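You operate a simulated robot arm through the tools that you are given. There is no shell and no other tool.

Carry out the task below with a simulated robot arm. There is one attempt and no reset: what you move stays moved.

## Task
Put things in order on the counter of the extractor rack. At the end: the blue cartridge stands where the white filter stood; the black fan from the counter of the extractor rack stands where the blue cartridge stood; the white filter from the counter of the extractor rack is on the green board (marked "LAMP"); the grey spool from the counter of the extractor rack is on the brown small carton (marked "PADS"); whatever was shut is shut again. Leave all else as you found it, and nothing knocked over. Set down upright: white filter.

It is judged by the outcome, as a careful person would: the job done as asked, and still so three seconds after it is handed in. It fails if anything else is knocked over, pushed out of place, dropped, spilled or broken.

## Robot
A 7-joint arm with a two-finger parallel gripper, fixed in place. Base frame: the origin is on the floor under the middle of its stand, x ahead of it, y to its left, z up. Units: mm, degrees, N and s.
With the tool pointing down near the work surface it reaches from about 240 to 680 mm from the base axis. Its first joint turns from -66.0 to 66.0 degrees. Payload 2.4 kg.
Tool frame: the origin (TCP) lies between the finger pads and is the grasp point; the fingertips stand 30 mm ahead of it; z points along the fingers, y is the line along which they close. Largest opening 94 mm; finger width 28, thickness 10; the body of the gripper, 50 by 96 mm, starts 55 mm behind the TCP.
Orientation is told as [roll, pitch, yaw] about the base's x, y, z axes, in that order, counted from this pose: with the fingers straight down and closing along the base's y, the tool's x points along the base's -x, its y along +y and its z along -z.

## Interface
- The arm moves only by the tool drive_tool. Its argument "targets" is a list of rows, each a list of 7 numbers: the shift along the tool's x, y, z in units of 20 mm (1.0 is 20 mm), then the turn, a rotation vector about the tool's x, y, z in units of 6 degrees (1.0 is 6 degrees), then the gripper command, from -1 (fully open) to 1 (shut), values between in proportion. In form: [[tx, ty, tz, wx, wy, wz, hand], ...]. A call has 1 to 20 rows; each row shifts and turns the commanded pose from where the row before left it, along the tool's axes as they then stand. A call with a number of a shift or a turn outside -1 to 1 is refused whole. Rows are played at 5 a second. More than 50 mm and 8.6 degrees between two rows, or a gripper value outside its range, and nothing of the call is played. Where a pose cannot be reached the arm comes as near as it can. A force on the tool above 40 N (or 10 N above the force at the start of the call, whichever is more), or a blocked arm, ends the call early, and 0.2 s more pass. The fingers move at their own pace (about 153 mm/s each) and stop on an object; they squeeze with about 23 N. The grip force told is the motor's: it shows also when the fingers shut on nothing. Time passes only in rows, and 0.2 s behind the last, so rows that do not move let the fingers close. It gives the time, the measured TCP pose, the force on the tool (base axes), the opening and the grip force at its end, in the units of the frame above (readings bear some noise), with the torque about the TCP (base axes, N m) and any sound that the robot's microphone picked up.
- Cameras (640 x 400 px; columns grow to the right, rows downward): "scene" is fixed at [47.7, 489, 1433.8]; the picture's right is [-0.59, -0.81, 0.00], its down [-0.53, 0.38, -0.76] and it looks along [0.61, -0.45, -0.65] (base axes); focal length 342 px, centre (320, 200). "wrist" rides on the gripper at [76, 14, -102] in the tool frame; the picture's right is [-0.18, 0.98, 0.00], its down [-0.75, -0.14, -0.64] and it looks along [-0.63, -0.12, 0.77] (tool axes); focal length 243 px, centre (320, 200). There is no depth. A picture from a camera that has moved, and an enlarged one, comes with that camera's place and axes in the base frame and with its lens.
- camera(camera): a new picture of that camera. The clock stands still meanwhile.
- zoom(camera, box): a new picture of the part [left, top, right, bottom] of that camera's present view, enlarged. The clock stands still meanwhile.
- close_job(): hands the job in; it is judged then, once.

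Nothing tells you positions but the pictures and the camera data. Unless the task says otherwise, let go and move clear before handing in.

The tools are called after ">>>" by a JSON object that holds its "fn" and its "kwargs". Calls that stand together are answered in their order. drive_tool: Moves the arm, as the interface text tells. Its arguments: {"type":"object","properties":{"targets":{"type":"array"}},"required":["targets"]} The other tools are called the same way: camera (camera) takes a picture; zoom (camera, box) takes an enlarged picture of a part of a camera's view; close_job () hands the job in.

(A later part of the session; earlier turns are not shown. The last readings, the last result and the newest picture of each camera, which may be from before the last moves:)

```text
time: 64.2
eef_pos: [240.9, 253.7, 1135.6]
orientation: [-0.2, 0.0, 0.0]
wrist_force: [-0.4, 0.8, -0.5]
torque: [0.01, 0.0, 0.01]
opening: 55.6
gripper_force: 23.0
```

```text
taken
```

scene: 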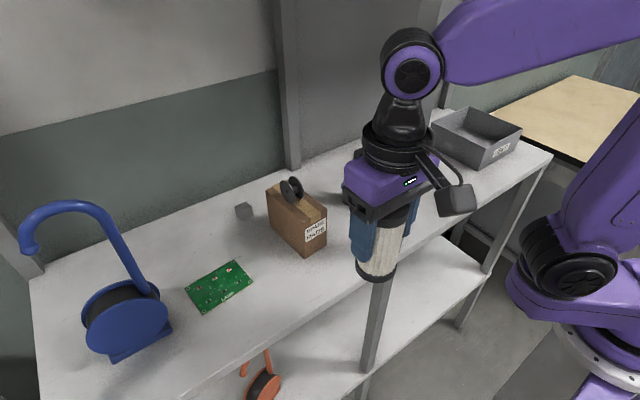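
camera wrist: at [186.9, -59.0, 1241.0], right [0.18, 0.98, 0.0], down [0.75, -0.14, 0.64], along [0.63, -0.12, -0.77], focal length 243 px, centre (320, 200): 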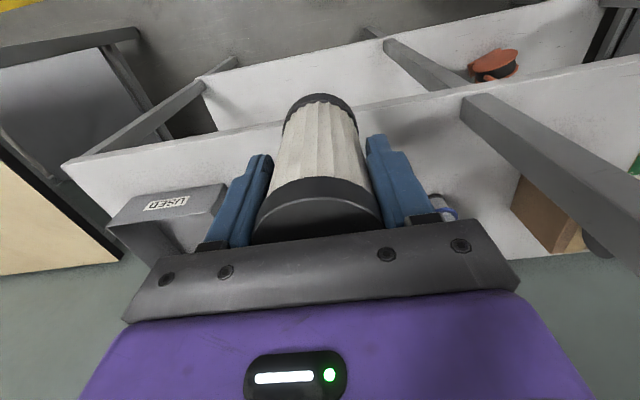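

Past the post. I'll carry the filter over to above the board.

>>> {"fn": "drive_tool", "kwargs": {"targets": [[-0.952, 0.755, 0, 0, 0, 0, 1], [-0.952, 0.755, 0, 0, 0, 0, 1], [-0.952, 0.755, 0, 0, 0, 0, 1], [-0.952, 0.755, 0, 0, 0, 0, 1], [-0.952, 0.755, 0, 0, 0, 0, 1], [-0.952, 0.755, 0, 0, 0, 0, 1], [-0.952, 0.755, 0, 0, 0, 0, 1], [-0.952, 0.755, 0, 0, 0, 0, 1], [-0.952, 0.755, 0, 0, 0, 0, 1], [-0.952, 0.755, 0, 0, 0, 0, 1], [-0.952, 0.755, 0, 0, 0, 0, 1], [0, 0, 1, 0, 0, 0, 1], [0, 0, 1, 0, 0, 0, 1], [0, 0, 1, 0, 0, 0, 1], [0, 0, 0, 0, 0, 0, 1]]}}

>>> {"fn": "camera", "kwargs": {"camera": "scene"}}

>>> {"fn": "camera", "kwargs": {"camera": "wrist"}}

```text
time: 67.4
eef_pos: [450.8, 419.5, 1075.1]
orientation: [-0.3, 0.0, 0.0]
wrist_force: [-0.5, -0.3, -1.6]
torque: [0.04, 0.0, 0.01]
opening: 55.8
gripper_force: 22.8
```

```text
taken
```

scene: 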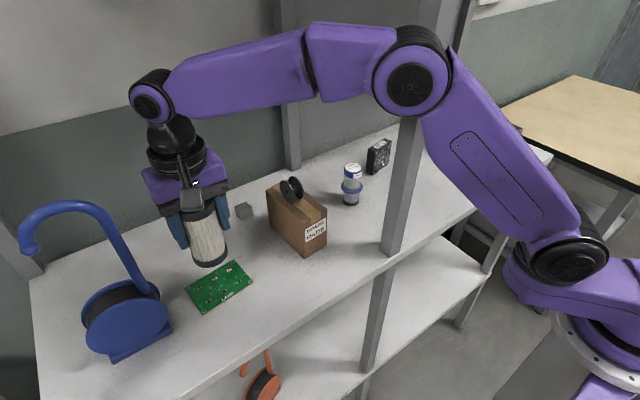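

```text
taken
camera wrist: at [374.4, 432.9, 1179.0], right [0.18, 0.98, 0.0], down [0.75, -0.14, 0.64], along [0.63, -0.12, -0.77], focal length 243 px, centre (320, 200)
```

wrist: 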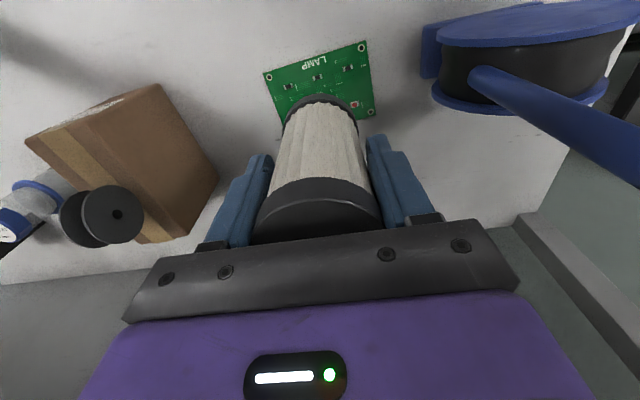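

>>> {"fn": "zoom", "kwargs": {"camera": "wrist", "box": [250, 30, 390, 130]}}

>>> {"fn": "zoom", "kwargs": {"camera": "wrist", "box": [380, 60, 540, 260]}}

```text
4.00 times, centred on (320, 80) of wrist
camera zoom: at [374.4, 432.9, 1179.0], right [0.18, 0.98, 0.0], down [0.75, -0.14, 0.64], along [0.63, -0.12, -0.77], focal length 970 px, centre (320, 680)
```

zoom: 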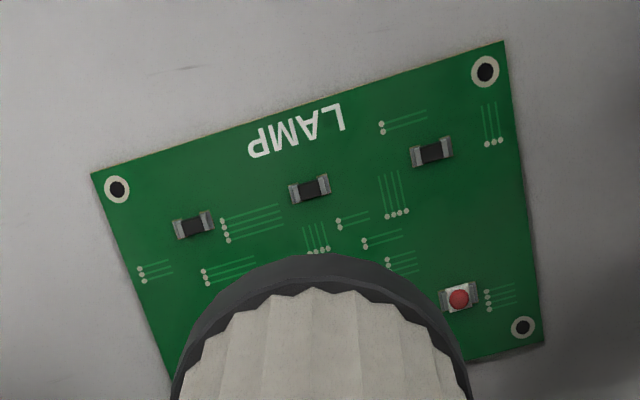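

```text
2.00 times, centred on (460, 160) of wrist
camera zoom: at [374.4, 432.9, 1179.0], right [0.18, 0.98, 0.0], down [0.75, -0.14, 0.64], along [0.63, -0.12, -0.77], focal length 485 px, centre (40, 280)
```

zoom: 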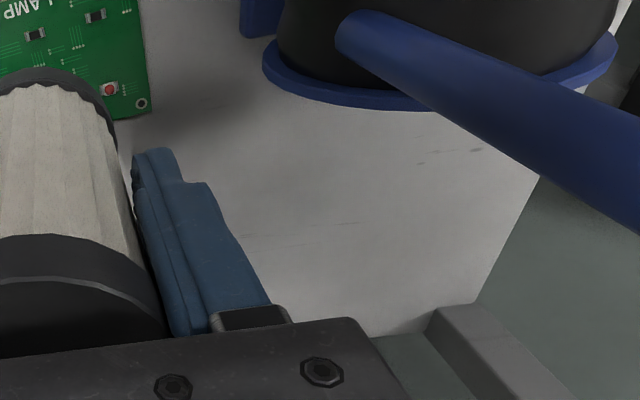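

The board centre is confirmed at (451,420.5), directly below the filter. I'll lower it to just above the board, then go in fine steps.

>>> {"fn": "drive_tool", "kwargs": {"targets": [[-0.01, 0.05, 0.74, 0, 0, 0, 1], [0, 0, 0.74, 0, 0, 0, 1], [0, 0, 0.74, 0, 0, 0, 1], [0, 0, 0.74, 0, 0, 0, 1], [0, 0, 0.69, 0, 0, 0, 1], [0, 0, 0, 0, 0, 0, 1]]}}

>>> {"fn": "drive_tool", "kwargs": {"targets": [[0, 0, 0.075, 0, 0, 0, 1], [0, 0, 0, 0, 0, 0, 1]]}}

>>> {"fn": "drive_tool", "kwargs": {"targets": [[0, 0, 0.05, 0, 0, 0, 1], [0, 0, 0, 0, 0, 0, 1]]}}

>>> {"fn": "camera", "kwargs": {"camera": "wrist"}}

```text
time: 68.8
eef_pos: [452.9, 418.1, 1002.7]
orientation: [-0.3, 0.1, 0.0]
wrist_force: [-0.3, 0.0, -1.5]
torque: [0.04, 0.0, 0.02]
opening: 55.2
gripper_force: 23.0
```

```text
time: 69.4
eef_pos: [451.0, 417.8, 1001.9]
orientation: [-0.3, 0.0, 0.1]
wrist_force: [-0.3, 0.4, -1.3]
torque: [-0.01, -0.01, 0.01]
opening: 55.6
gripper_force: 23.2
```

```text
time: 70.0
eef_pos: [453.5, 418.2, 1002.0]
orientation: [-0.3, 0.1, 0.0]
wrist_force: [0.4, -0.6, -1.2]
torque: [-0.02, 0.02, 0.02]
opening: 55.7
gripper_force: 22.9
```

```text
taken
camera wrist: at [376.1, 432.6, 1103.7], right [0.18, 0.98, 0.0], down [0.75, -0.14, 0.64], along [0.63, -0.12, -0.77], focal length 243 px, centre (320, 200)
```

wrist: 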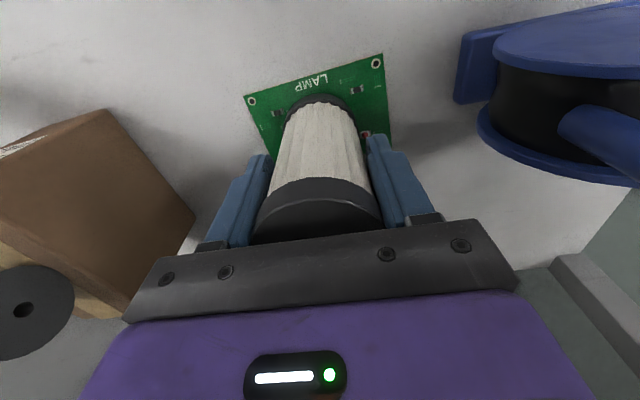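

>>> {"fn": "drive_tool", "kwargs": {"targets": [[0.05, 0.1, 0.05, 0, 0, 0, 1], [0, 0, 0, 0, 0, 0, 1]]}}

>>> {"fn": "drive_tool", "kwargs": {"targets": [[0, 0, 0.06, 0, 0, 0, 1], [0, 0, 0, 0, 0, 0, 1]]}}

>>> {"fn": "drive_tool", "kwargs": {"targets": [[0, 0, 0.06, 0, 0, 0, 1], [0, 0, 0, 0, 0, 0, 1]]}}

```text
time: 70.6
eef_pos: [451.7, 421.2, 999.7]
orientation: [-0.4, -0.1, 0.0]
wrist_force: [0.3, 0.2, -2.1]
torque: [-0.01, -0.01, -0.02]
opening: 55.6
gripper_force: 23.6
```

```text
time: 71.2
eef_pos: [451.3, 419.7, 999.1]
orientation: [-0.3, 0.0, 0.1]
wrist_force: [-0.3, -0.7, -1.7]
torque: [0.0, 0.0, 0.0]
opening: 55.8
gripper_force: 23.3
```

```text
time: 71.8
eef_pos: [449.8, 420.7, 998.5]
orientation: [-0.2, -0.1, 0.0]
wrist_force: [0.4, -0.1, -0.8]
torque: [0.03, 0.01, 0.04]
opening: 55.5
gripper_force: 23.3
```

>>> {"fn": "drive_tool", "kwargs": {"targets": [[0, 0, 0.05, 0, 0, 0, 1], [0, 0, 0, 0, 0, 0, 1]]}}

>>> {"fn": "drive_tool", "kwargs": {"targets": [[0, 0, 0.05, 0, 0, 0, 1], [0, 0, 0, 0, 0, 0, 1]]}}

```text
time: 72.4
eef_pos: [450.4, 419.8, 996.6]
orientation: [-0.3, 0.0, -0.1]
wrist_force: [-1.0, -0.7, 2.2]
torque: [0.02, 0.1, 0.03]
opening: 55.6
gripper_force: 22.9
```

```text
time: 73.0
eef_pos: [452.1, 420.1, 996.5]
orientation: [-0.1, 0.0, 0.0]
wrist_force: [-0.5, -1.9, 12.9]
torque: [-0.07, 0.16, 0.0]
opening: 56.0
gripper_force: 23.3
```

Contact with the board. I'll ease off slightly and release gently.

>>> {"fn": "drive_tool", "kwargs": {"targets": [[0, 0, -0.03, 0, 0, 0, 1], [0, 0, 0, 0, 0, 0, -0.2], [0, 0, 0, 0, 0, 0, -0.24], [0, 0, 0, 0, 0, 0, -0.3], [0, 0, 0, 0, 0, 0, -0.45], [0, 0, 0, 0, 0, 0, -0.55], [0, 0, 0, 0, 0, 0, -0.55]]}}

>>> {"fn": "camera", "kwargs": {"camera": "wrist"}}

>>> {"fn": "zoom", "kwargs": {"camera": "scene", "box": [120, 120, 320, 320]}}

```text
time: 74.6
eef_pos: [451.2, 420.5, 995.3]
orientation: [-0.2, 0.0, 0.0]
wrist_force: [0.4, -0.4, -0.3]
torque: [-0.01, 0.0, -0.01]
opening: 72.8
gripper_force: 0.0
```

```text
taken
camera wrist: at [375.3, 434.8, 1099.3], right [0.18, 0.98, 0.0], down [0.75, -0.14, 0.64], along [0.63, -0.12, -0.77], focal length 243 px, centre (320, 200)
```

wrist: 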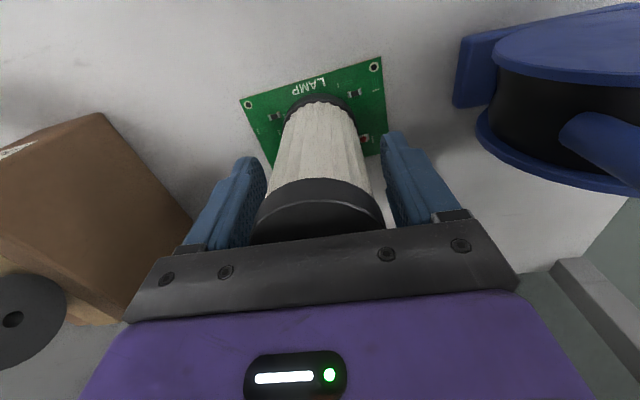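

```text
2.00 times, centred on (220, 220) of scene
camera zoom: at [47.7, 489.0, 1433.8], right [-0.59, -0.81, 0.0], down [-0.53, 0.38, -0.76], along [0.61, -0.45, -0.65], focal length 684 px, centre (520, 160)
```

zoom: 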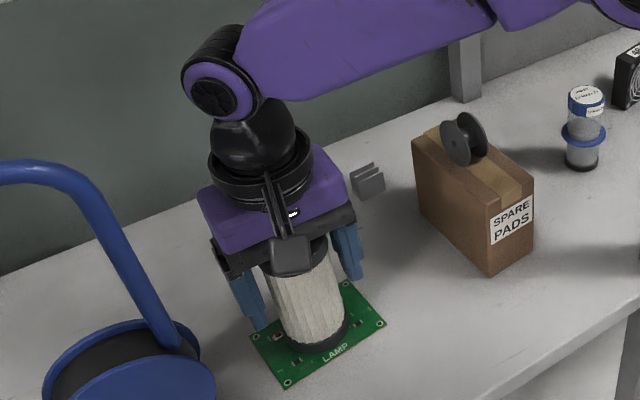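

The filter stands upright on the board. I'll rise straight up and clear.

>>> {"fn": "drive_tool", "kwargs": {"targets": [[0, 0, -0.4, 0, 0, 0, -0.55], [0, 0, -0.9, 0, 0, 0, -0.55], [0, 0, -1, 0, 0, 0, -0.55], [0, 0, -1, 0, 0, 0, -0.55], [0, 0, -1, 0, 0, 0, -0.55], [0, 0, -1, 0, 0, 0, -0.55], [0, 0, -1, 0, 0, 0, -0.55], [0, 0, -1, 0, 0, 0, -0.55], [0.952, -0.755, -0.2, 0, 0, 0, -0.55], [0.952, -0.755, -0.2, 0, 0, 0, -0.55], [0.952, -0.755, 0, 0, 0, 0, -0.55], [0.952, -0.755, 0, 0, 0, 0, -0.55], [0.952, -0.755, 0, 0, 0, 0, -0.55], [0.952, -0.755, 0, 0, 0, 0, -0.55], [0.952, -0.755, 0, 0, 0, 0, -0.55], [0.952, -0.755, 0, 0, 0, 0, -0.55], [0.952, -0.755, 0, 0, 0, 0, -0.55], [0.952, -0.755, 0, 0, 0, 0, -0.55], [0.952, -0.755, 0, 0, 0, 0, -0.55], [0, 0, 0, 0, 0, 0, -0.55]]}}

>>> {"fn": "camera", "kwargs": {"camera": "scene"}}

>>> {"fn": "zoom", "kwargs": {"camera": "scene", "box": [150, 180, 330, 320]}}

```text
time: 78.8
eef_pos: [240.9, 254.7, 1151.6]
orientation: [-0.3, 0.0, 0.0]
wrist_force: [-0.3, 0.1, 0.4]
torque: [0.02, 0.0, 0.0]
opening: 72.9
gripper_force: 0.0
```

```text
taken
```

scene: 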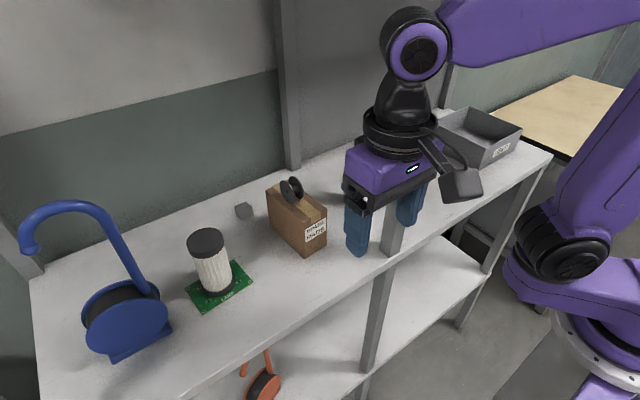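

```text
2.86 times, centred on (240, 250) of scene
camera zoom: at [47.7, 489.0, 1433.8], right [-0.59, -0.81, 0.0], down [-0.53, 0.38, -0.76], along [0.61, -0.45, -0.65], focal length 977 px, centre (549, 57)
```

zoom: 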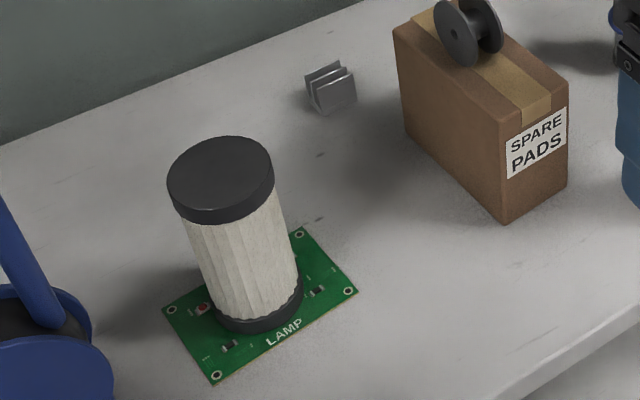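

The filter is well placed. Next is the cartridge: I'll pass back to the right side of the post.

>>> {"fn": "drive_tool", "kwargs": {"targets": [[0, -1, -0.2, 0, 0, 0, -0.55], [0, -1, -0.2, 0, 0, 0, -0.55], [0, -1, -0.2, 0, 0, 0, -0.55], [0, -1, -0.2, 0, 0, 0, -0.55], [0, -1, -0.2, 0, 0, 0, -0.55], [0, -1, -0.2, 0, 0, 0, -0.55], [0, -1, -0.2, 0, 0, 0, -0.55], [0, -1, -0.2, 0, 0, 0, -0.55], [0, -1, -0.2, 0, 0, 0, -0.55], [0, -1, -0.2, 0, 0, 0, -0.55], [-0.3, -1, 0, 0, 0, 0, -0.55], [-0.3, -1, 0, 0, 0, 0, -0.55], [-0.3, -1, 0, 0, 0, 0, -0.55], [-0.3, -1, 0, 0, 0, 0, -0.55], [-0.3, -1, 0, 0, 0, 0, -0.55], [-0.3, -1, 0, 0, 0, 0, -0.55], [-0.3, -1, 0, 0, 0, 0, -0.55], [0, 0, 0, 0, 0, 0, -1]]}}

>>> {"fn": "drive_tool", "kwargs": {"targets": [[-0.9, 0.1, 0, 0, 0, -1, -1], [-0.9, 0.1, 0, 0, 0, 0, -1], [-0.9, 0.1, 0, 0, 0, 0, -1], [-0.9, 0.1, 0, 0, 0, 0, -1], [-0.9, 0.1, 0, 0, 0, 0, -1], [-0.9, 0.1, 0, 0, 0, 0, -1], [0, 0, 0, 0, 0, -1, -1], [0, 0, 0, 0, 0, -1, -1], [0, 0, 0, 0, 0, -1, -1], [0, 0, 0, 0, 0, -1, -1], [0, 0, 0, 0, 0, -1, -1], [0, 0, 0, 0, 0, -1, -1], [0, 0, 0, 0, 0, 0, -1]]}}

>>> {"fn": "camera", "kwargs": {"camera": "scene"}}

>>> {"fn": "camera", "kwargs": {"camera": "wrist"}}

```text
time: 82.6
eef_pos: [285.1, -83.2, 1192.8]
orientation: [-0.3, -0.1, 0.1]
wrist_force: [-0.8, 1.6, 0.4]
torque: [0.05, -0.01, 0.0]
opening: 94.2
gripper_force: 0.0
```

```text
time: 85.4
eef_pos: [389.5, -62.9, 1192.7]
orientation: [-0.2, 0.1, 42.0]
wrist_force: [-0.3, 0.0, -0.5]
torque: [0.0, -0.03, 0.02]
opening: 94.0
gripper_force: 0.2
```

```text
taken
```

scene: 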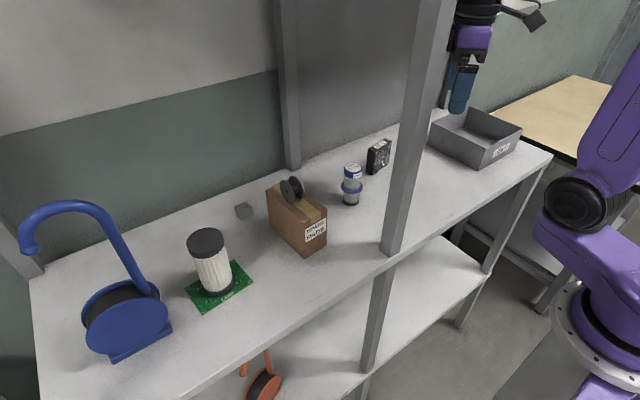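

```text
taken
camera wrist: at [323.8, -103.1, 1295.6], right [-0.52, 0.85, 0.0], down [0.65, 0.4, 0.64], along [0.55, 0.33, -0.77], focal length 243 px, centre (320, 200)
```

wrist: 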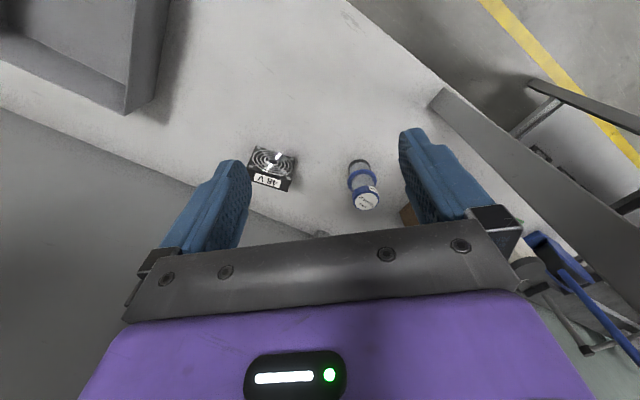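

Yawing on to 90° here, clear of the post.

>>> {"fn": "drive_tool", "kwargs": {"targets": [[0, 0, 0, 0, 0, -1, -1], [0, 0, 0, 0, 0, -1, -1], [0, 0, 0, 0, 0, -1, -1], [0, 0, 0, 0, 0, -1, -1], [0, 0, 0, 0, 0, -1, -1], [0, 0, 0, 0, 0, -1, -1], [0, 0, 0, 0, 0, -1, -1], [0, 0, 0, 0, 0, -1, -1], [0, 0, 0, 0, 0, 0, -1]]}}

>>> {"fn": "camera", "kwargs": {"camera": "scene"}}

>>> {"fn": "camera", "kwargs": {"camera": "wrist"}}

```text
time: 87.4
eef_pos: [389.7, -62.6, 1193.0]
orientation: [0.0, 0.4, 90.1]
wrist_force: [0.2, 0.4, 0.0]
torque: [0.03, -0.02, -0.01]
opening: 94.1
gripper_force: 0.0
```

```text
taken
```

scene: 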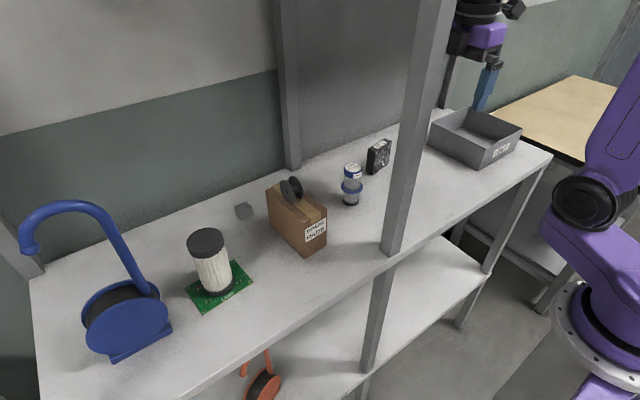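

```text
taken
camera wrist: at [375.6, -138.4, 1296.9], right [-0.98, 0.18, 0.0], down [0.14, 0.76, 0.64], along [0.12, 0.63, -0.77], focal length 243 px, centre (320, 200)
```

wrist: 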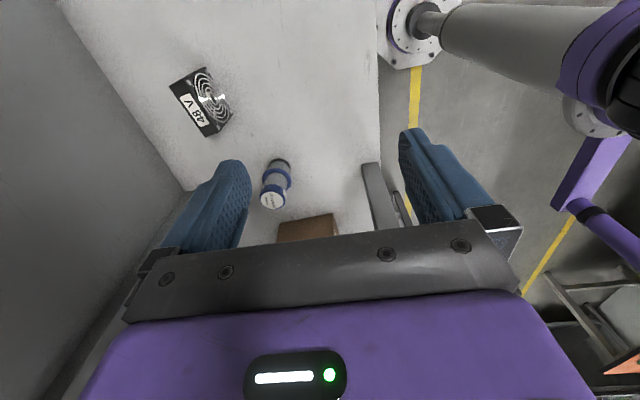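

>>> {"fn": "drive_tool", "kwargs": {"targets": [[-0.52, -0.84, 0.36, 0, 0, 0, -1], [-0.52, -0.84, 0.36, 0, 0, 0, -1], [-0.52, -0.84, 0.36, 0, 0, 0, -1], [-0.52, -0.84, 0.36, 0, 0, 0, -1], [-0.52, -0.84, 0.36, 0, 0, 0, -1], [-0.52, -0.84, 0.36, 0, 0, 0, -1], [0, 0, 0, 0, -0.85, 0, -1], [0, 0, 0, 0, -0.85, 0, -1], [0, 0, 0, 0, -0.85, 0, -1], [0, 0, 0, 0, -0.85, 0, -1], [0, 0, 0, 0, 0, 0, -1]]}}

>>> {"fn": "camera", "kwargs": {"camera": "scene"}}

>>> {"fn": "camera", "kwargs": {"camera": "wrist"}}

```text
time: 89.8
eef_pos: [489.7, -0.7, 1150.3]
orientation: [0.0, -20.2, 90.0]
wrist_force: [0.2, 0.3, 0.6]
torque: [0.01, 0.02, 0.0]
opening: 94.1
gripper_force: 0.0
```

```text
taken
```

scene: 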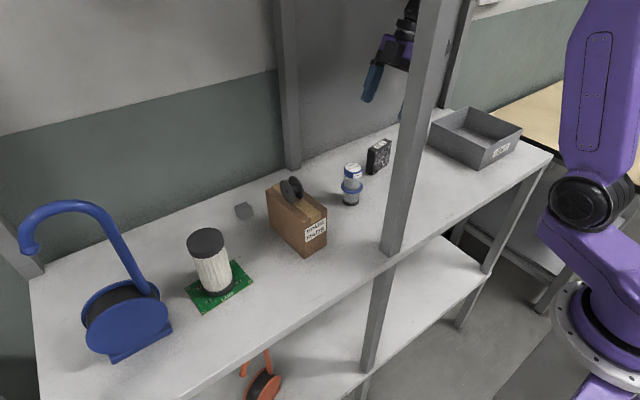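

```text
taken
camera wrist: at [476.3, -108.1, 1220.5], right [-0.98, 0.17, 0.06], down [0.14, 0.49, 0.86], along [0.12, 0.86, -0.5], focal length 243 px, centre (320, 200)
```

wrist: 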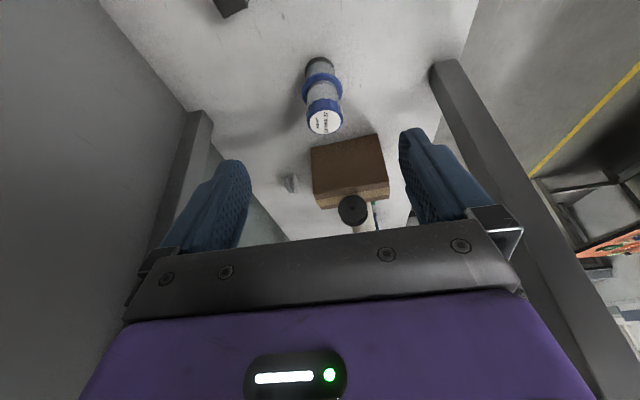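

>>> {"fn": "zoom", "kwargs": {"camera": "wrist", "box": [270, 40, 380, 140]}}

>>> {"fn": "zoom", "kwargs": {"camera": "scene", "box": [320, 0, 520, 200]}}

```text
4.00 times, centred on (325, 90) of wrist
camera zoom: at [476.3, -108.1, 1220.5], right [-0.98, 0.17, 0.06], down [0.14, 0.49, 0.86], along [0.12, 0.86, -0.5], focal length 970 px, centre (300, 640)
```

zoom: 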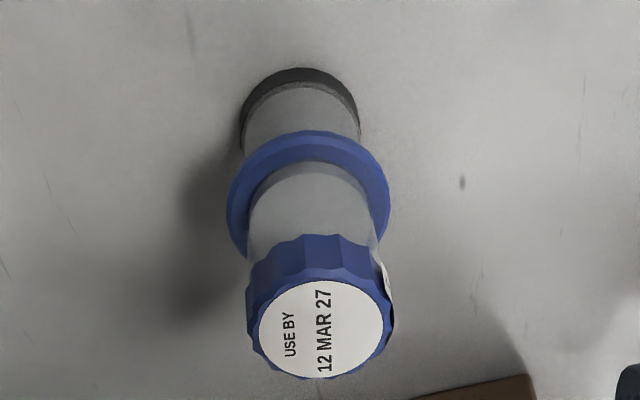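

```text
2.00 times, centred on (420, 100) of scene
camera zoom: at [47.8, 489.0, 1433.8], right [-0.59, -0.81, 0.0], down [-0.53, 0.38, -0.76], along [0.61, -0.45, -0.65], focal length 684 px, centre (120, 400)
```

zoom: 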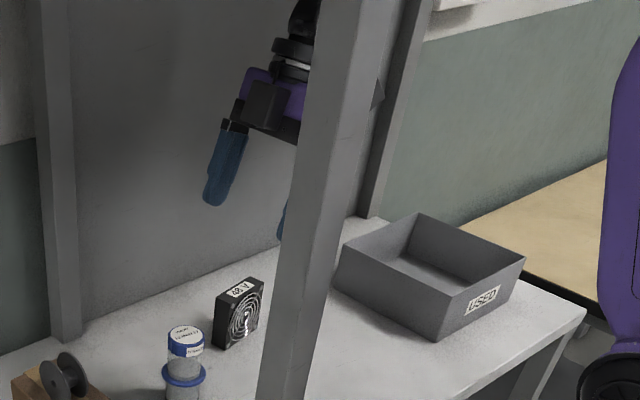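

The cartridge is at (490.8,80), cap top near 1012, flange near 960. I'll approach along the tool axis.

>>> {"fn": "drive_tool", "kwargs": {"targets": [[-0.18, -0.01, 0.883, 0, 0, 0, -1], [-0.18, -0.01, 0.883, 0, 0, 0, -1], [-0.18, -0.01, 0.883, 0, 0, 0, -1], [-0.18, -0.01, 0.883, 0, 0, 0, -1], [-0.18, -0.01, 0.883, 0, 0, 0, -1], [-0.18, -0.01, 0.883, 0, 0, 0, -1], [0, 0, 0, 0, 0, 0, -1]]}}

>>> {"fn": "camera", "kwargs": {"camera": "wrist"}}

>>> {"fn": "camera", "kwargs": {"camera": "scene"}}

```text
time: 91.4
eef_pos: [492.3, 57.3, 1056.2]
orientation: [0.0, -20.1, 90.0]
wrist_force: [0.3, 0.2, 0.9]
torque: [-0.03, -0.01, 0.01]
opening: 93.9
gripper_force: 0.1
```

```text
taken
camera wrist: at [478.4, -50.2, 1127.1], right [-0.98, 0.17, 0.06], down [0.14, 0.49, 0.86], along [0.12, 0.86, -0.5], focal length 243 px, centre (320, 200)
```

wrist: 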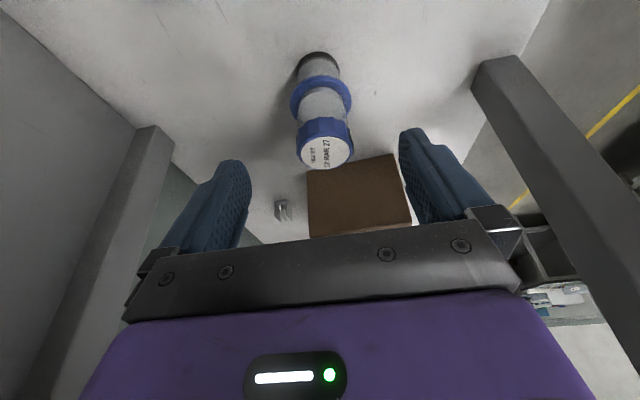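

```text
taken
```

scene: 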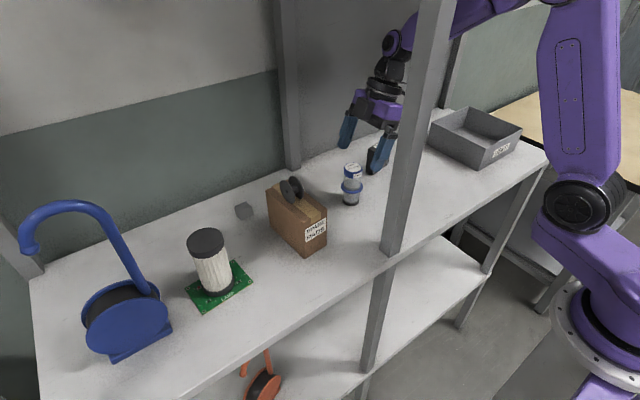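

>>> {"fn": "zoom", "kwargs": {"camera": "wrist", "box": [260, 40, 400, 180]}}

```text
2.86 times, centred on (330, 110) of wrist
camera zoom: at [478.4, -50.2, 1127.1], right [-0.98, 0.17, 0.06], down [0.14, 0.49, 0.86], along [0.12, 0.86, -0.5], focal length 693 px, centre (291, 457)
```

zoom: 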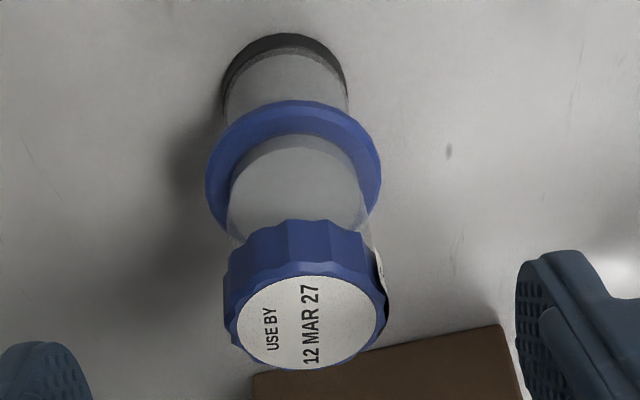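

>>> {"fn": "drive_tool", "kwargs": {"targets": [[-0.022, 0.09, 0.9, 0, 0, 0, -1], [-0.022, 0, 0.9, 0, 0, 0, -1], [-0.022, 0, 0.9, 0, 0, 0, -1], [0, 0, 0.27, 0, 0, 0, -1], [0, 0, 0, 0, 0, 0, -1]]}}

>>> {"fn": "camera", "kwargs": {"camera": "wrist"}}

>>> {"fn": "zoom", "kwargs": {"camera": "scene", "box": [310, 100, 430, 220]}}

```text
time: 92.6
eef_pos: [488.8, 78.6, 1001.2]
orientation: [0.0, -20.2, 90.0]
wrist_force: [0.9, 0.3, -0.1]
torque: [0.0, 0.01, -0.01]
opening: 94.1
gripper_force: 0.0
```

```text
taken
camera wrist: at [474.3, -28.7, 1072.4], right [-0.98, 0.17, 0.06], down [0.14, 0.49, 0.86], along [0.12, 0.86, -0.5], focal length 243 px, centre (320, 200)
```

wrist: 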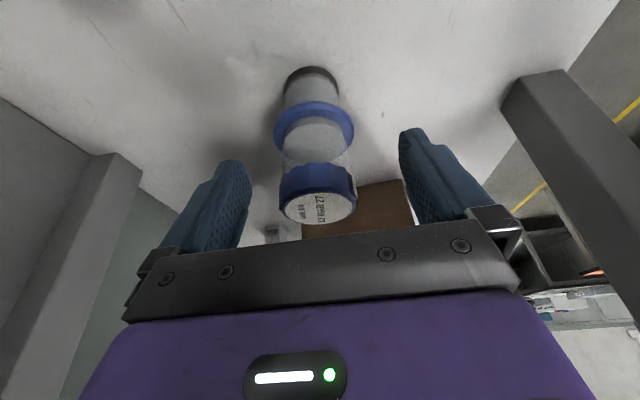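

```text
3.33 times, centred on (370, 160) of scene
camera zoom: at [47.7, 489.0, 1433.8], right [-0.59, -0.81, 0.0], down [-0.53, 0.38, -0.76], along [0.61, -0.45, -0.65], focal length 1140 px, centre (153, 333)
```

zoom: 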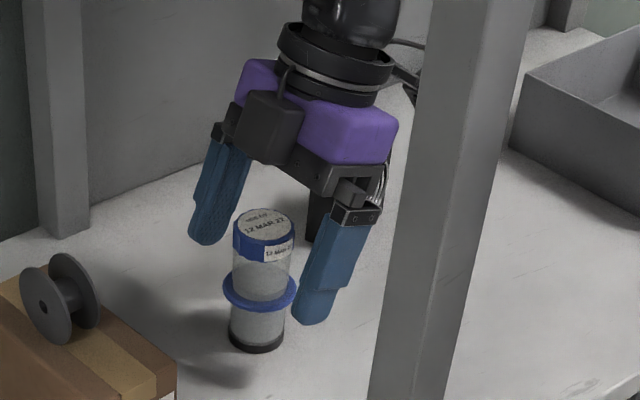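

>>> {"fn": "drive_tool", "kwargs": {"targets": [[0, -0.11, 0, 0, 0, 0, -1], [0, 0, 0, 0, 0, 0, -0.5], [0, 0, 0, 0, 0, 0, -0.15], [0, 0, 0, 0, 0, 0, 0.0], [0, 0, 0, 0, 0, 0, 0.06], [0, 0, 0, 0, 0, 0, 0.12], [0, 0, 0, 0, 0, 0, 0.2], [0, 0, 0, 0, 0, 0, 0.5], [0, 0, 0, 0, 0, 0, 1]]}}

>>> {"fn": "camera", "kwargs": {"camera": "wrist"}}

>>> {"fn": "zoom", "kwargs": {"camera": "scene", "box": [310, 100, 430, 220]}}

```text
time: 94.6
eef_pos: [490.8, 77.1, 1002.7]
orientation: [-0.1, -20.1, 90.1]
wrist_force: [-1.1, 1.0, 1.8]
torque: [-0.03, 0.07, 0.0]
opening: 39.2
gripper_force: 23.2
```

```text
taken
camera wrist: at [476.5, -29.1, 1072.8], right [-0.98, 0.17, 0.06], down [0.14, 0.49, 0.86], along [0.12, 0.86, -0.5], focal length 243 px, centre (320, 200)
```

wrist: 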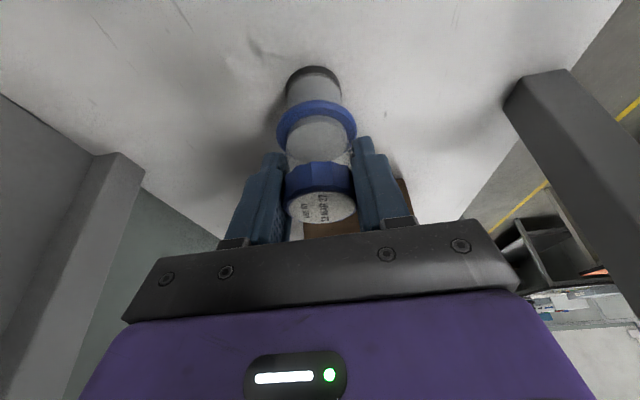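

```text
3.33 times, centred on (370, 160) of scene
camera zoom: at [47.7, 489.0, 1433.8], right [-0.59, -0.81, 0.0], down [-0.53, 0.38, -0.76], along [0.61, -0.45, -0.65], focal length 1140 px, centre (153, 333)
```

zoom: 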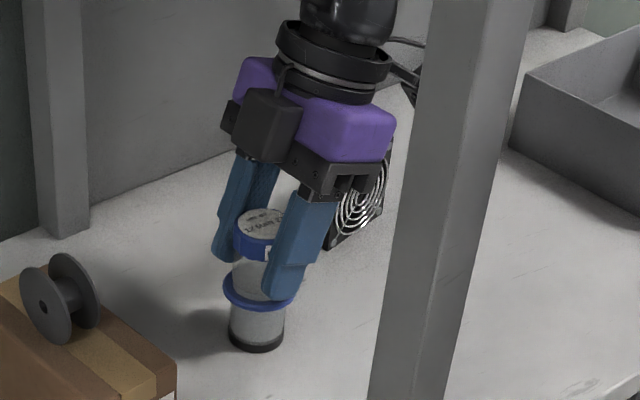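

Gripped at 39.2 mm; the cartridge spot is (490.5,81). I'll lift straight up, then carry it over to the filter's old place.

>>> {"fn": "drive_tool", "kwargs": {"targets": [[-0.12, 0, -0.33, 0, 0, 0, 1], [-0.25, 0, -0.7, 0, 0, 0, 1], [-0.344, 0, -0.939, 0, 0, 0, 1], [-0.344, 0, -0.939, 0, 0, 0, 1], [-0.344, 0, -0.939, 0, 0, 0, 1], [-0.344, 0, -0.939, 0, 0, 0, 1], [0, 0, 0, 0, 0, 0, 1]]}}

>>> {"fn": "camera", "kwargs": {"camera": "wrist"}}

>>> {"fn": "camera", "kwargs": {"camera": "scene"}}

```text
time: 96.2
eef_pos: [491.0, 76.7, 1105.2]
orientation: [0.1, -20.1, 90.1]
wrist_force: [-0.6, 0.0, -2.1]
torque: [0.01, 0.0, 0.02]
opening: 38.3
gripper_force: 22.8
```

```text
taken
camera wrist: at [477.1, -31.2, 1176.1], right [-0.98, 0.17, 0.06], down [0.14, 0.49, 0.86], along [0.12, 0.86, -0.5], focal length 243 px, centre (320, 200)
```

wrist: 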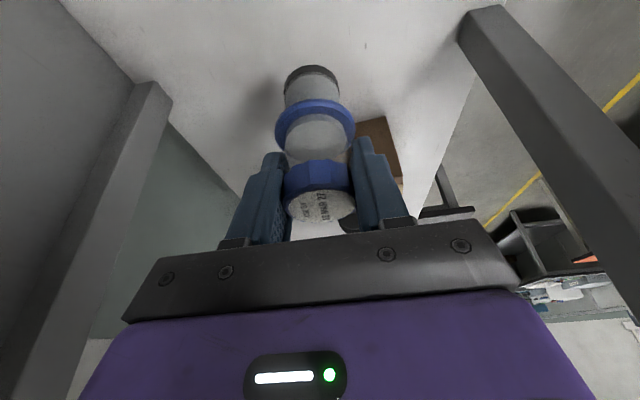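

```text
taken
```

scene: 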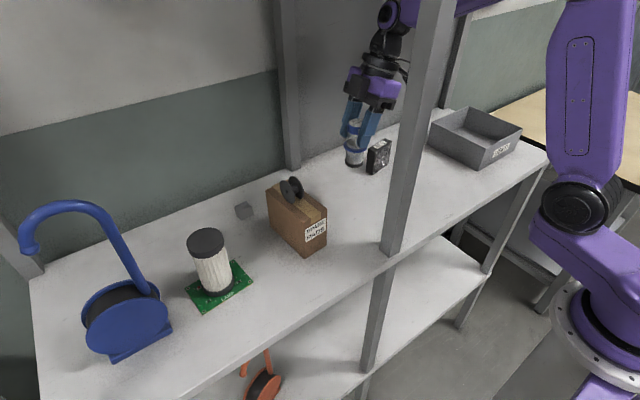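

>>> {"fn": "drive_tool", "kwargs": {"targets": [[0.845, 0.415, -0.31, 0, 0, 0, 1], [0.845, 0.415, -0.31, 0, 0, 0, 1], [0.845, 0.415, -0.31, 0, 0, 0, 1], [0.845, 0.415, -0.31, 0, 0, 0, 1], [0.845, 0.415, -0.31, 0, 0, 0, 1], [0.845, 0.415, -0.31, 0, 0, 0, 1], [0.845, 0.415, -0.31, 0, 0, 0, 1], [0.845, 0.415, -0.31, 0, 0, 0, 1], [0.845, 0.415, -0.31, 0, 0, 0, 1], [0.845, 0.415, -0.31, 0, 0, 0, 1], [0, 0, 0, 0, 0, 0, 1]]}}

>>> {"fn": "camera", "kwargs": {"camera": "wrist"}}

>>> {"fn": "camera", "kwargs": {"camera": "scene"}}

```text
time: 98.6
eef_pos: [407.2, -101.9, 1101.9]
orientation: [0.0, -20.3, 90.0]
wrist_force: [-0.1, 0.2, -3.4]
torque: [-0.01, 0.01, -0.01]
opening: 38.5
gripper_force: 22.7
```

```text
taken
camera wrist: at [394.3, -209.0, 1173.0], right [-0.98, 0.17, 0.06], down [0.14, 0.49, 0.86], along [0.12, 0.86, -0.5], focal length 243 px, centre (320, 200)
```

wrist: 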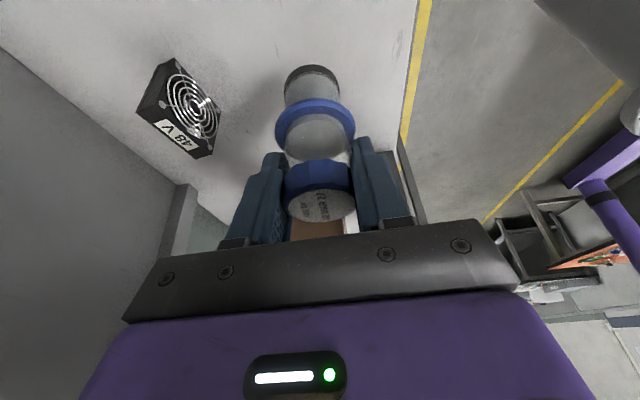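

```text
taken
```

scene: 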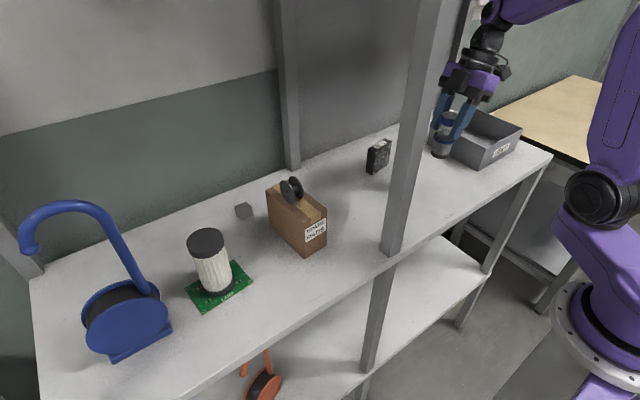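

>>> {"fn": "drive_tool", "kwargs": {"targets": [[0.339, 0.01, 0.888, 0, 0, 0, 1], [0.339, 0, 0.888, 0, 0, 0, 1], [0.339, 0, 0.888, 0, 0, 0, 1], [0.339, 0, 0.888, 0, 0, 0, 1], [0.339, 0, 0.888, 0, 0, 0, 1], [0, 0, 0, 0, 0, 0, 1]]}}

>>> {"fn": "camera", "kwargs": {"camera": "wrist"}}

>>> {"fn": "zoom", "kwargs": {"camera": "scene", "box": [390, 60, 530, 210]}}

```text
time: 100.0
eef_pos: [408.1, -105.4, 1007.0]
orientation: [0.0, -20.2, 90.0]
wrist_force: [0.5, 0.0, -3.1]
torque: [0.01, 0.04, 0.01]
opening: 38.4
gripper_force: 23.1
```

```text
taken
camera wrist: at [394.9, -212.4, 1078.6], right [-0.98, 0.17, 0.06], down [0.14, 0.49, 0.86], along [0.12, 0.86, -0.5], focal length 243 px, centre (320, 200)
```

wrist: 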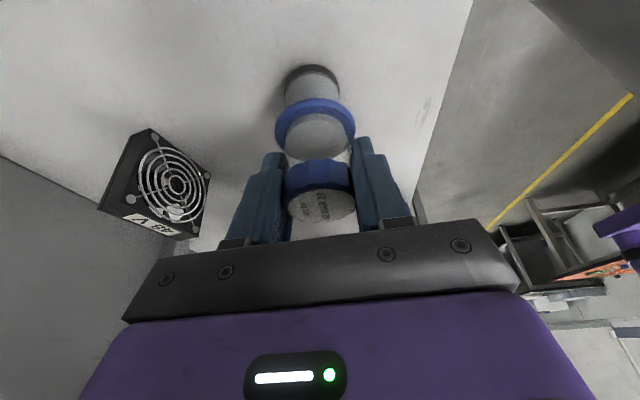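

```text
2.67 times, centred on (460, 135) of scene
camera zoom: at [47.8, 489.0, 1433.8], right [-0.59, -0.81, 0.0], down [-0.53, 0.38, -0.76], along [0.61, -0.45, -0.65], focal length 912 px, centre (-53, 373)
```

zoom: 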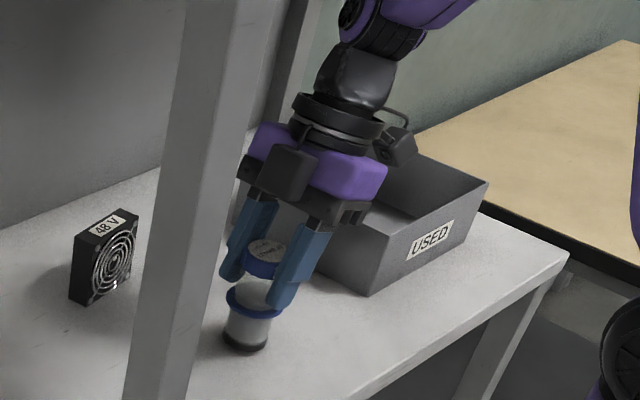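

>>> {"fn": "drive_tool", "kwargs": {"targets": [[-0.03, 0.02, 0.17, 0, 0, 0, 1], [0, 0, 0, 0, 0, 0, 1]]}}

>>> {"fn": "drive_tool", "kwargs": {"targets": [[0.017, 0, 0.047, 0, 0, 0, 1], [0, 0, 0, 0, 0, 0, 1]]}}

>>> {"fn": "drive_tool", "kwargs": {"targets": [[0.017, 0, 0.047, 0, 0, 0, 1], [0, 0, 0, 0, 0, 0, 1]]}}

```text
time: 100.6
eef_pos: [408.8, -104.0, 1003.8]
orientation: [-0.1, -20.2, 90.0]
wrist_force: [0.0, -0.2, -2.5]
torque: [0.03, 0.03, -0.02]
opening: 38.2
gripper_force: 23.0
```

```text
time: 101.2
eef_pos: [409.5, -103.8, 1004.5]
orientation: [0.0, -20.2, 90.0]
wrist_force: [0.1, 0.6, -2.0]
torque: [-0.04, -0.02, -0.03]
opening: 38.3
gripper_force: 22.7
```

```text
time: 101.8
eef_pos: [409.0, -103.2, 1003.6]
orientation: [0.0, -20.1, 90.0]
wrist_force: [-0.1, 0.6, -2.1]
torque: [0.02, 0.03, -0.02]
opening: 38.7
gripper_force: 23.5
```

>>> {"fn": "drive_tool", "kwargs": {"targets": [[0.017, 0, 0.047, 0, 0, 0, 1], [0, 0, 0, 0, 0, 0, 1]]}}

>>> {"fn": "drive_tool", "kwargs": {"targets": [[0.017, 0, 0.047, 0, 0, 0, 1], [0, 0, 0, 0, 0, 0, 1]]}}

```text
time: 102.4
eef_pos: [410.2, -102.6, 1003.5]
orientation: [0.0, -20.2, 90.0]
wrist_force: [-0.8, -0.6, 4.9]
torque: [-0.07, 0.17, 0.01]
opening: 38.4
gripper_force: 23.0
```

```text
time: 103.0
eef_pos: [410.0, -103.1, 1001.8]
orientation: [-0.2, -20.1, 90.0]
wrist_force: [1.2, 1.1, 14.6]
torque: [-0.14, 0.13, -0.03]
opening: 38.2
gripper_force: 23.0
```

Contact. I'll ease off slightly and release gently.

>>> {"fn": "drive_tool", "kwargs": {"targets": [[-0.014, 0, -0.038, 0, 0, 0, 1], [0, 0, 0, 0, 0, 0, 0.17], [0, 0, 0, 0, 0, 0, 0.13], [0, 0, 0, 0, 0, 0, 0.06], [0, 0, 0, 0, 0, 0, -0.1], [0, 0, 0, 0, 0, 0, -0.3], [0, 0, 0, 0, 0, 0, -0.3]]}}

>>> {"fn": "camera", "kwargs": {"camera": "wrist"}}

>>> {"fn": "zoom", "kwargs": {"camera": "scene", "box": [390, 60, 530, 210]}}

```text
time: 104.6
eef_pos: [409.7, -104.1, 1001.9]
orientation: [0.1, -20.2, 90.0]
wrist_force: [-0.4, 0.1, -0.4]
torque: [-0.01, 0.0, -0.03]
opening: 60.9
gripper_force: 0.1
```

```text
taken
camera wrist: at [394.8, -209.3, 1073.3], right [-0.98, 0.17, 0.06], down [0.14, 0.49, 0.86], along [0.12, 0.86, -0.5], focal length 243 px, centre (320, 200)
```

wrist: 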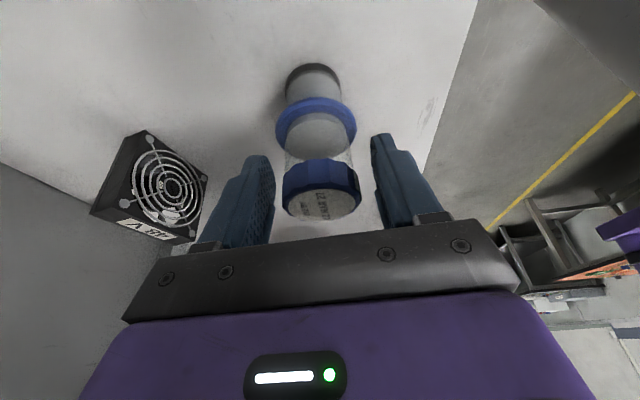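

```text
2.67 times, centred on (460, 135) of scene
camera zoom: at [47.7, 489.0, 1433.8], right [-0.59, -0.81, 0.0], down [-0.53, 0.38, -0.76], along [0.61, -0.45, -0.65], focal length 912 px, centre (-53, 373)
```

zoom: 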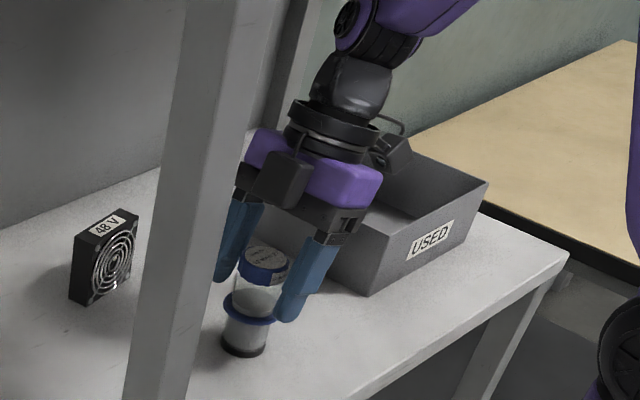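

The cartridge stands where the filter was. I'll rise straight up, then move above the fan.

>>> {"fn": "drive_tool", "kwargs": {"targets": [[-0.17, 0, -0.47, 0, 0, 0, -0.3], [-0.344, 0, -0.939, 0, 0, 0, -0.3], [-0.344, 0, -0.939, 0, 0, 0, -0.3], [-0.344, 0, -0.939, 0, 0, 0, -0.3], [-0.344, 0, -0.939, 0, 0, 0, -0.3], [-0.344, 0, -0.939, 0, 0, 0, -0.3], [-0.344, 0, -0.939, 0, 0, 0, -0.3], [0, 0, 0, 0, 0, 0, -0.3]]}}

>>> {"fn": "camera", "kwargs": {"camera": "wrist"}}

>>> {"fn": "camera", "kwargs": {"camera": "scene"}}

```text
time: 106.4
eef_pos: [407.4, -101.1, 1132.3]
orientation: [0.0, -20.1, 90.1]
wrist_force: [-0.1, -0.4, -0.6]
torque: [0.02, 0.0, 0.02]
opening: 61.5
gripper_force: 0.1
```

```text
taken
camera wrist: at [393.2, -209.3, 1203.2], right [-0.98, 0.17, 0.06], down [0.14, 0.49, 0.86], along [0.12, 0.86, -0.5], focal length 243 px, centre (320, 200)
```

wrist: 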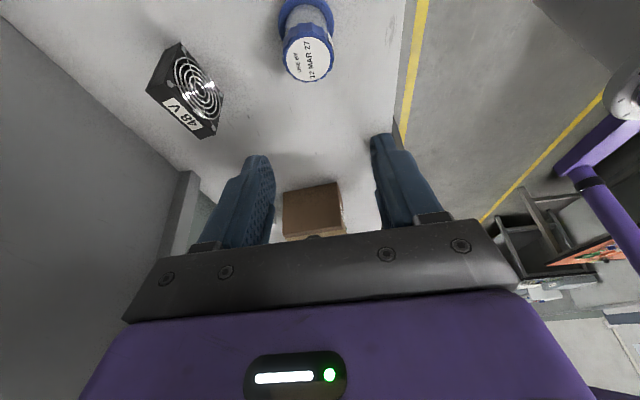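

```text
taken
```

scene: 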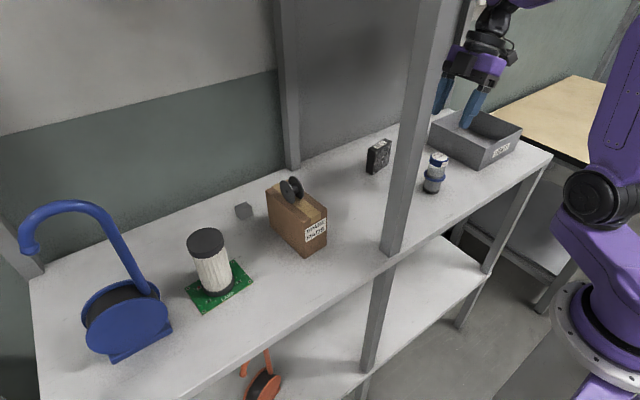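

>>> {"fn": "drive_tool", "kwargs": {"targets": [[0.11, -0.9, 0.026, 0, 0, 0, -0.3], [0.11, -0.9, 0.026, 0, 0, 0, -0.3], [0.11, -0.9, 0.026, 0, 0, 0, -0.3], [0.11, -0.9, 0.026, 0, 0, 0, -0.3], [0.11, -0.9, 0.026, 0, 0, 0, -0.3], [0.11, -0.9, 0.026, 0, 0, 0, -0.3], [0.11, -0.9, 0.026, 0, 0, 0, -0.3], [0.11, -0.9, 0.026, 0, 0, 0, -0.3], [0, 0, 0, -0.287, 0, -0.782, -0.3], [0, 0, 0, -0.287, 0, -0.782, -0.3], [0, 0, 0, 0, 0, 0, -0.3]]}}

>>> {"fn": "camera", "kwargs": {"camera": "wrist"}}

>>> {"fn": "zoom", "kwargs": {"camera": "wrist", "box": [260, 40, 400, 160]}}

```text
time: 108.8
eef_pos: [552.8, -117.0, 1123.6]
orientation: [0.0, -20.0, 99.9]
wrist_force: [0.4, 0.3, 0.2]
torque: [0.03, -0.02, 0.01]
opening: 61.3
gripper_force: 0.2
```

```text
taken
camera wrist: at [557.2, -224.0, 1194.5], right [-1.0, 0.0, 0.06], down [0.05, 0.5, 0.86], along [-0.03, 0.86, -0.5], focal length 243 px, centre (320, 200)
```

wrist: 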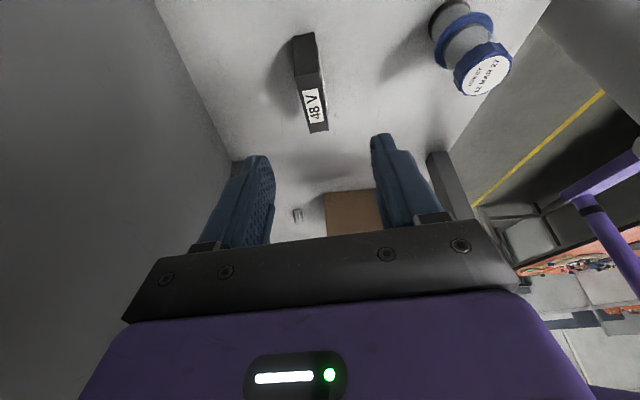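

```text
3.33 times, centred on (330, 100) of wrist
camera zoom: at [557.2, -224.0, 1194.5], right [-1.0, 0.0, 0.06], down [0.05, 0.5, 0.86], along [-0.03, 0.86, -0.5], focal length 809 px, centre (287, 533)
```

zoom: 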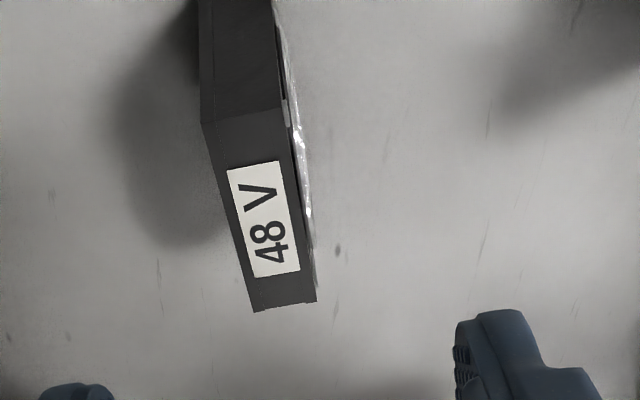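

The fan centre is (551,-59), yaw about 9°, roughly 70×22 mm. I'll advance along the tool axis toward it.

>>> {"fn": "drive_tool", "kwargs": {"targets": [[0.017, -0.084, 0.9, 0.07, 0, 0.19, -0.3], [0.017, -0.084, 0.9, 0, 0, 0, -0.3], [0.017, -0.084, 0.9, 0, 0, 0, -0.3], [0.017, -0.084, 0.9, 0, 0, 0, -0.3], [0.017, -0.084, 0.9, 0, 0, 0, -0.3], [0, 0, 0, 0, 0, 0, -0.3]]}}

>>> {"fn": "camera", "kwargs": {"camera": "wrist"}}

>>> {"fn": "zoom", "kwargs": {"camera": "wrist", "box": [250, 60, 410, 200]}}

```text
time: 110.2
eef_pos: [556.2, -84.5, 1038.9]
orientation: [0.0, -20.1, 98.8]
wrist_force: [-0.3, -0.5, 0.1]
torque: [0.01, -0.02, 0.0]
opening: 61.1
gripper_force: 0.0
```

```text
taken
camera wrist: at [558.1, -194.1, 1108.9], right [-1.0, 0.02, 0.06], down [0.07, 0.5, 0.86], along [-0.01, 0.86, -0.5], focal length 243 px, centre (320, 200)
```

wrist: 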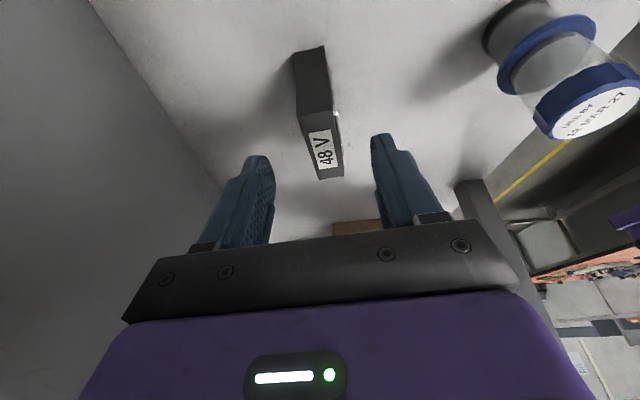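

```text
2.86 times, centred on (330, 130) of wrist
camera zoom: at [558.1, -194.1, 1108.9], right [-1.0, 0.02, 0.06], down [0.07, 0.5, 0.86], along [-0.01, 0.86, -0.5], focal length 693 px, centre (291, 400)
```

zoom: 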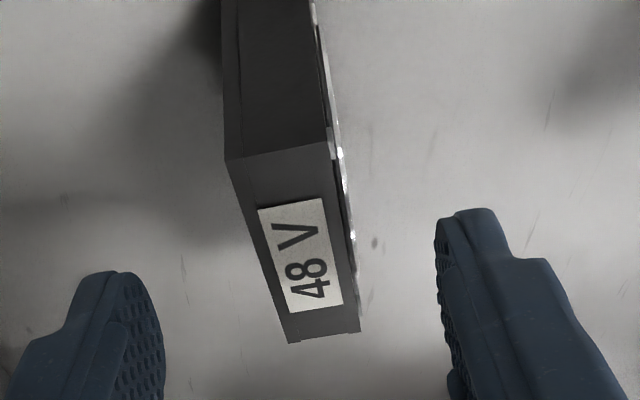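

>>> {"fn": "drive_tool", "kwargs": {"targets": [[-0.009, 0.009, 0.95, 0, 0, 0, -0.3], [-0.009, 0.009, 0.95, 0, 0, 0, -0.3], [-0.009, 0.009, 0.95, 0, 0, 0, -0.3], [-0.009, 0.009, 0.95, 0, 0, 0, -0.3], [0, 0, 0, 0, 0, 0, -0.3]]}}

>>> {"fn": "camera", "kwargs": {"camera": "wrist"}}

>>> {"fn": "zoom", "kwargs": {"camera": "scene", "box": [340, 80, 480, 210]}}

```text
time: 111.4
eef_pos: [550.4, -59.1, 968.6]
orientation: [0.0, -20.3, 98.8]
wrist_force: [-0.7, 0.0, -0.4]
torque: [-0.04, -0.02, 0.02]
opening: 61.2
gripper_force: 0.2
```

```text
taken
camera wrist: at [554.0, -167.2, 1039.6], right [-1.0, 0.02, 0.06], down [0.07, 0.5, 0.86], along [-0.01, 0.86, -0.5], focal length 243 px, centre (320, 200)
```

wrist: 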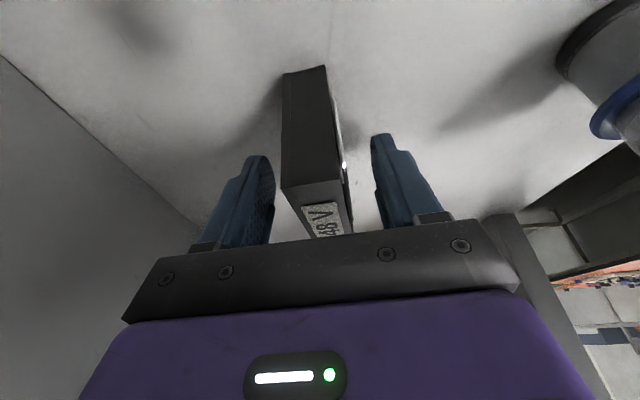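

```text
3.08 times, centred on (410, 145) of scene
camera zoom: at [47.7, 489.0, 1433.8], right [-0.59, -0.81, 0.0], down [-0.53, 0.38, -0.76], along [0.61, -0.45, -0.65], focal length 1052 px, centre (43, 369)
```

zoom: 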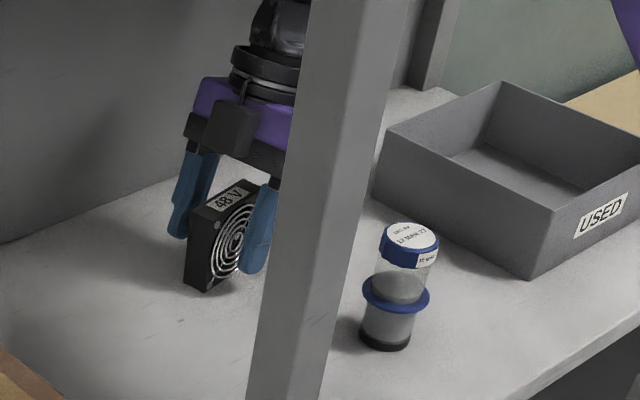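

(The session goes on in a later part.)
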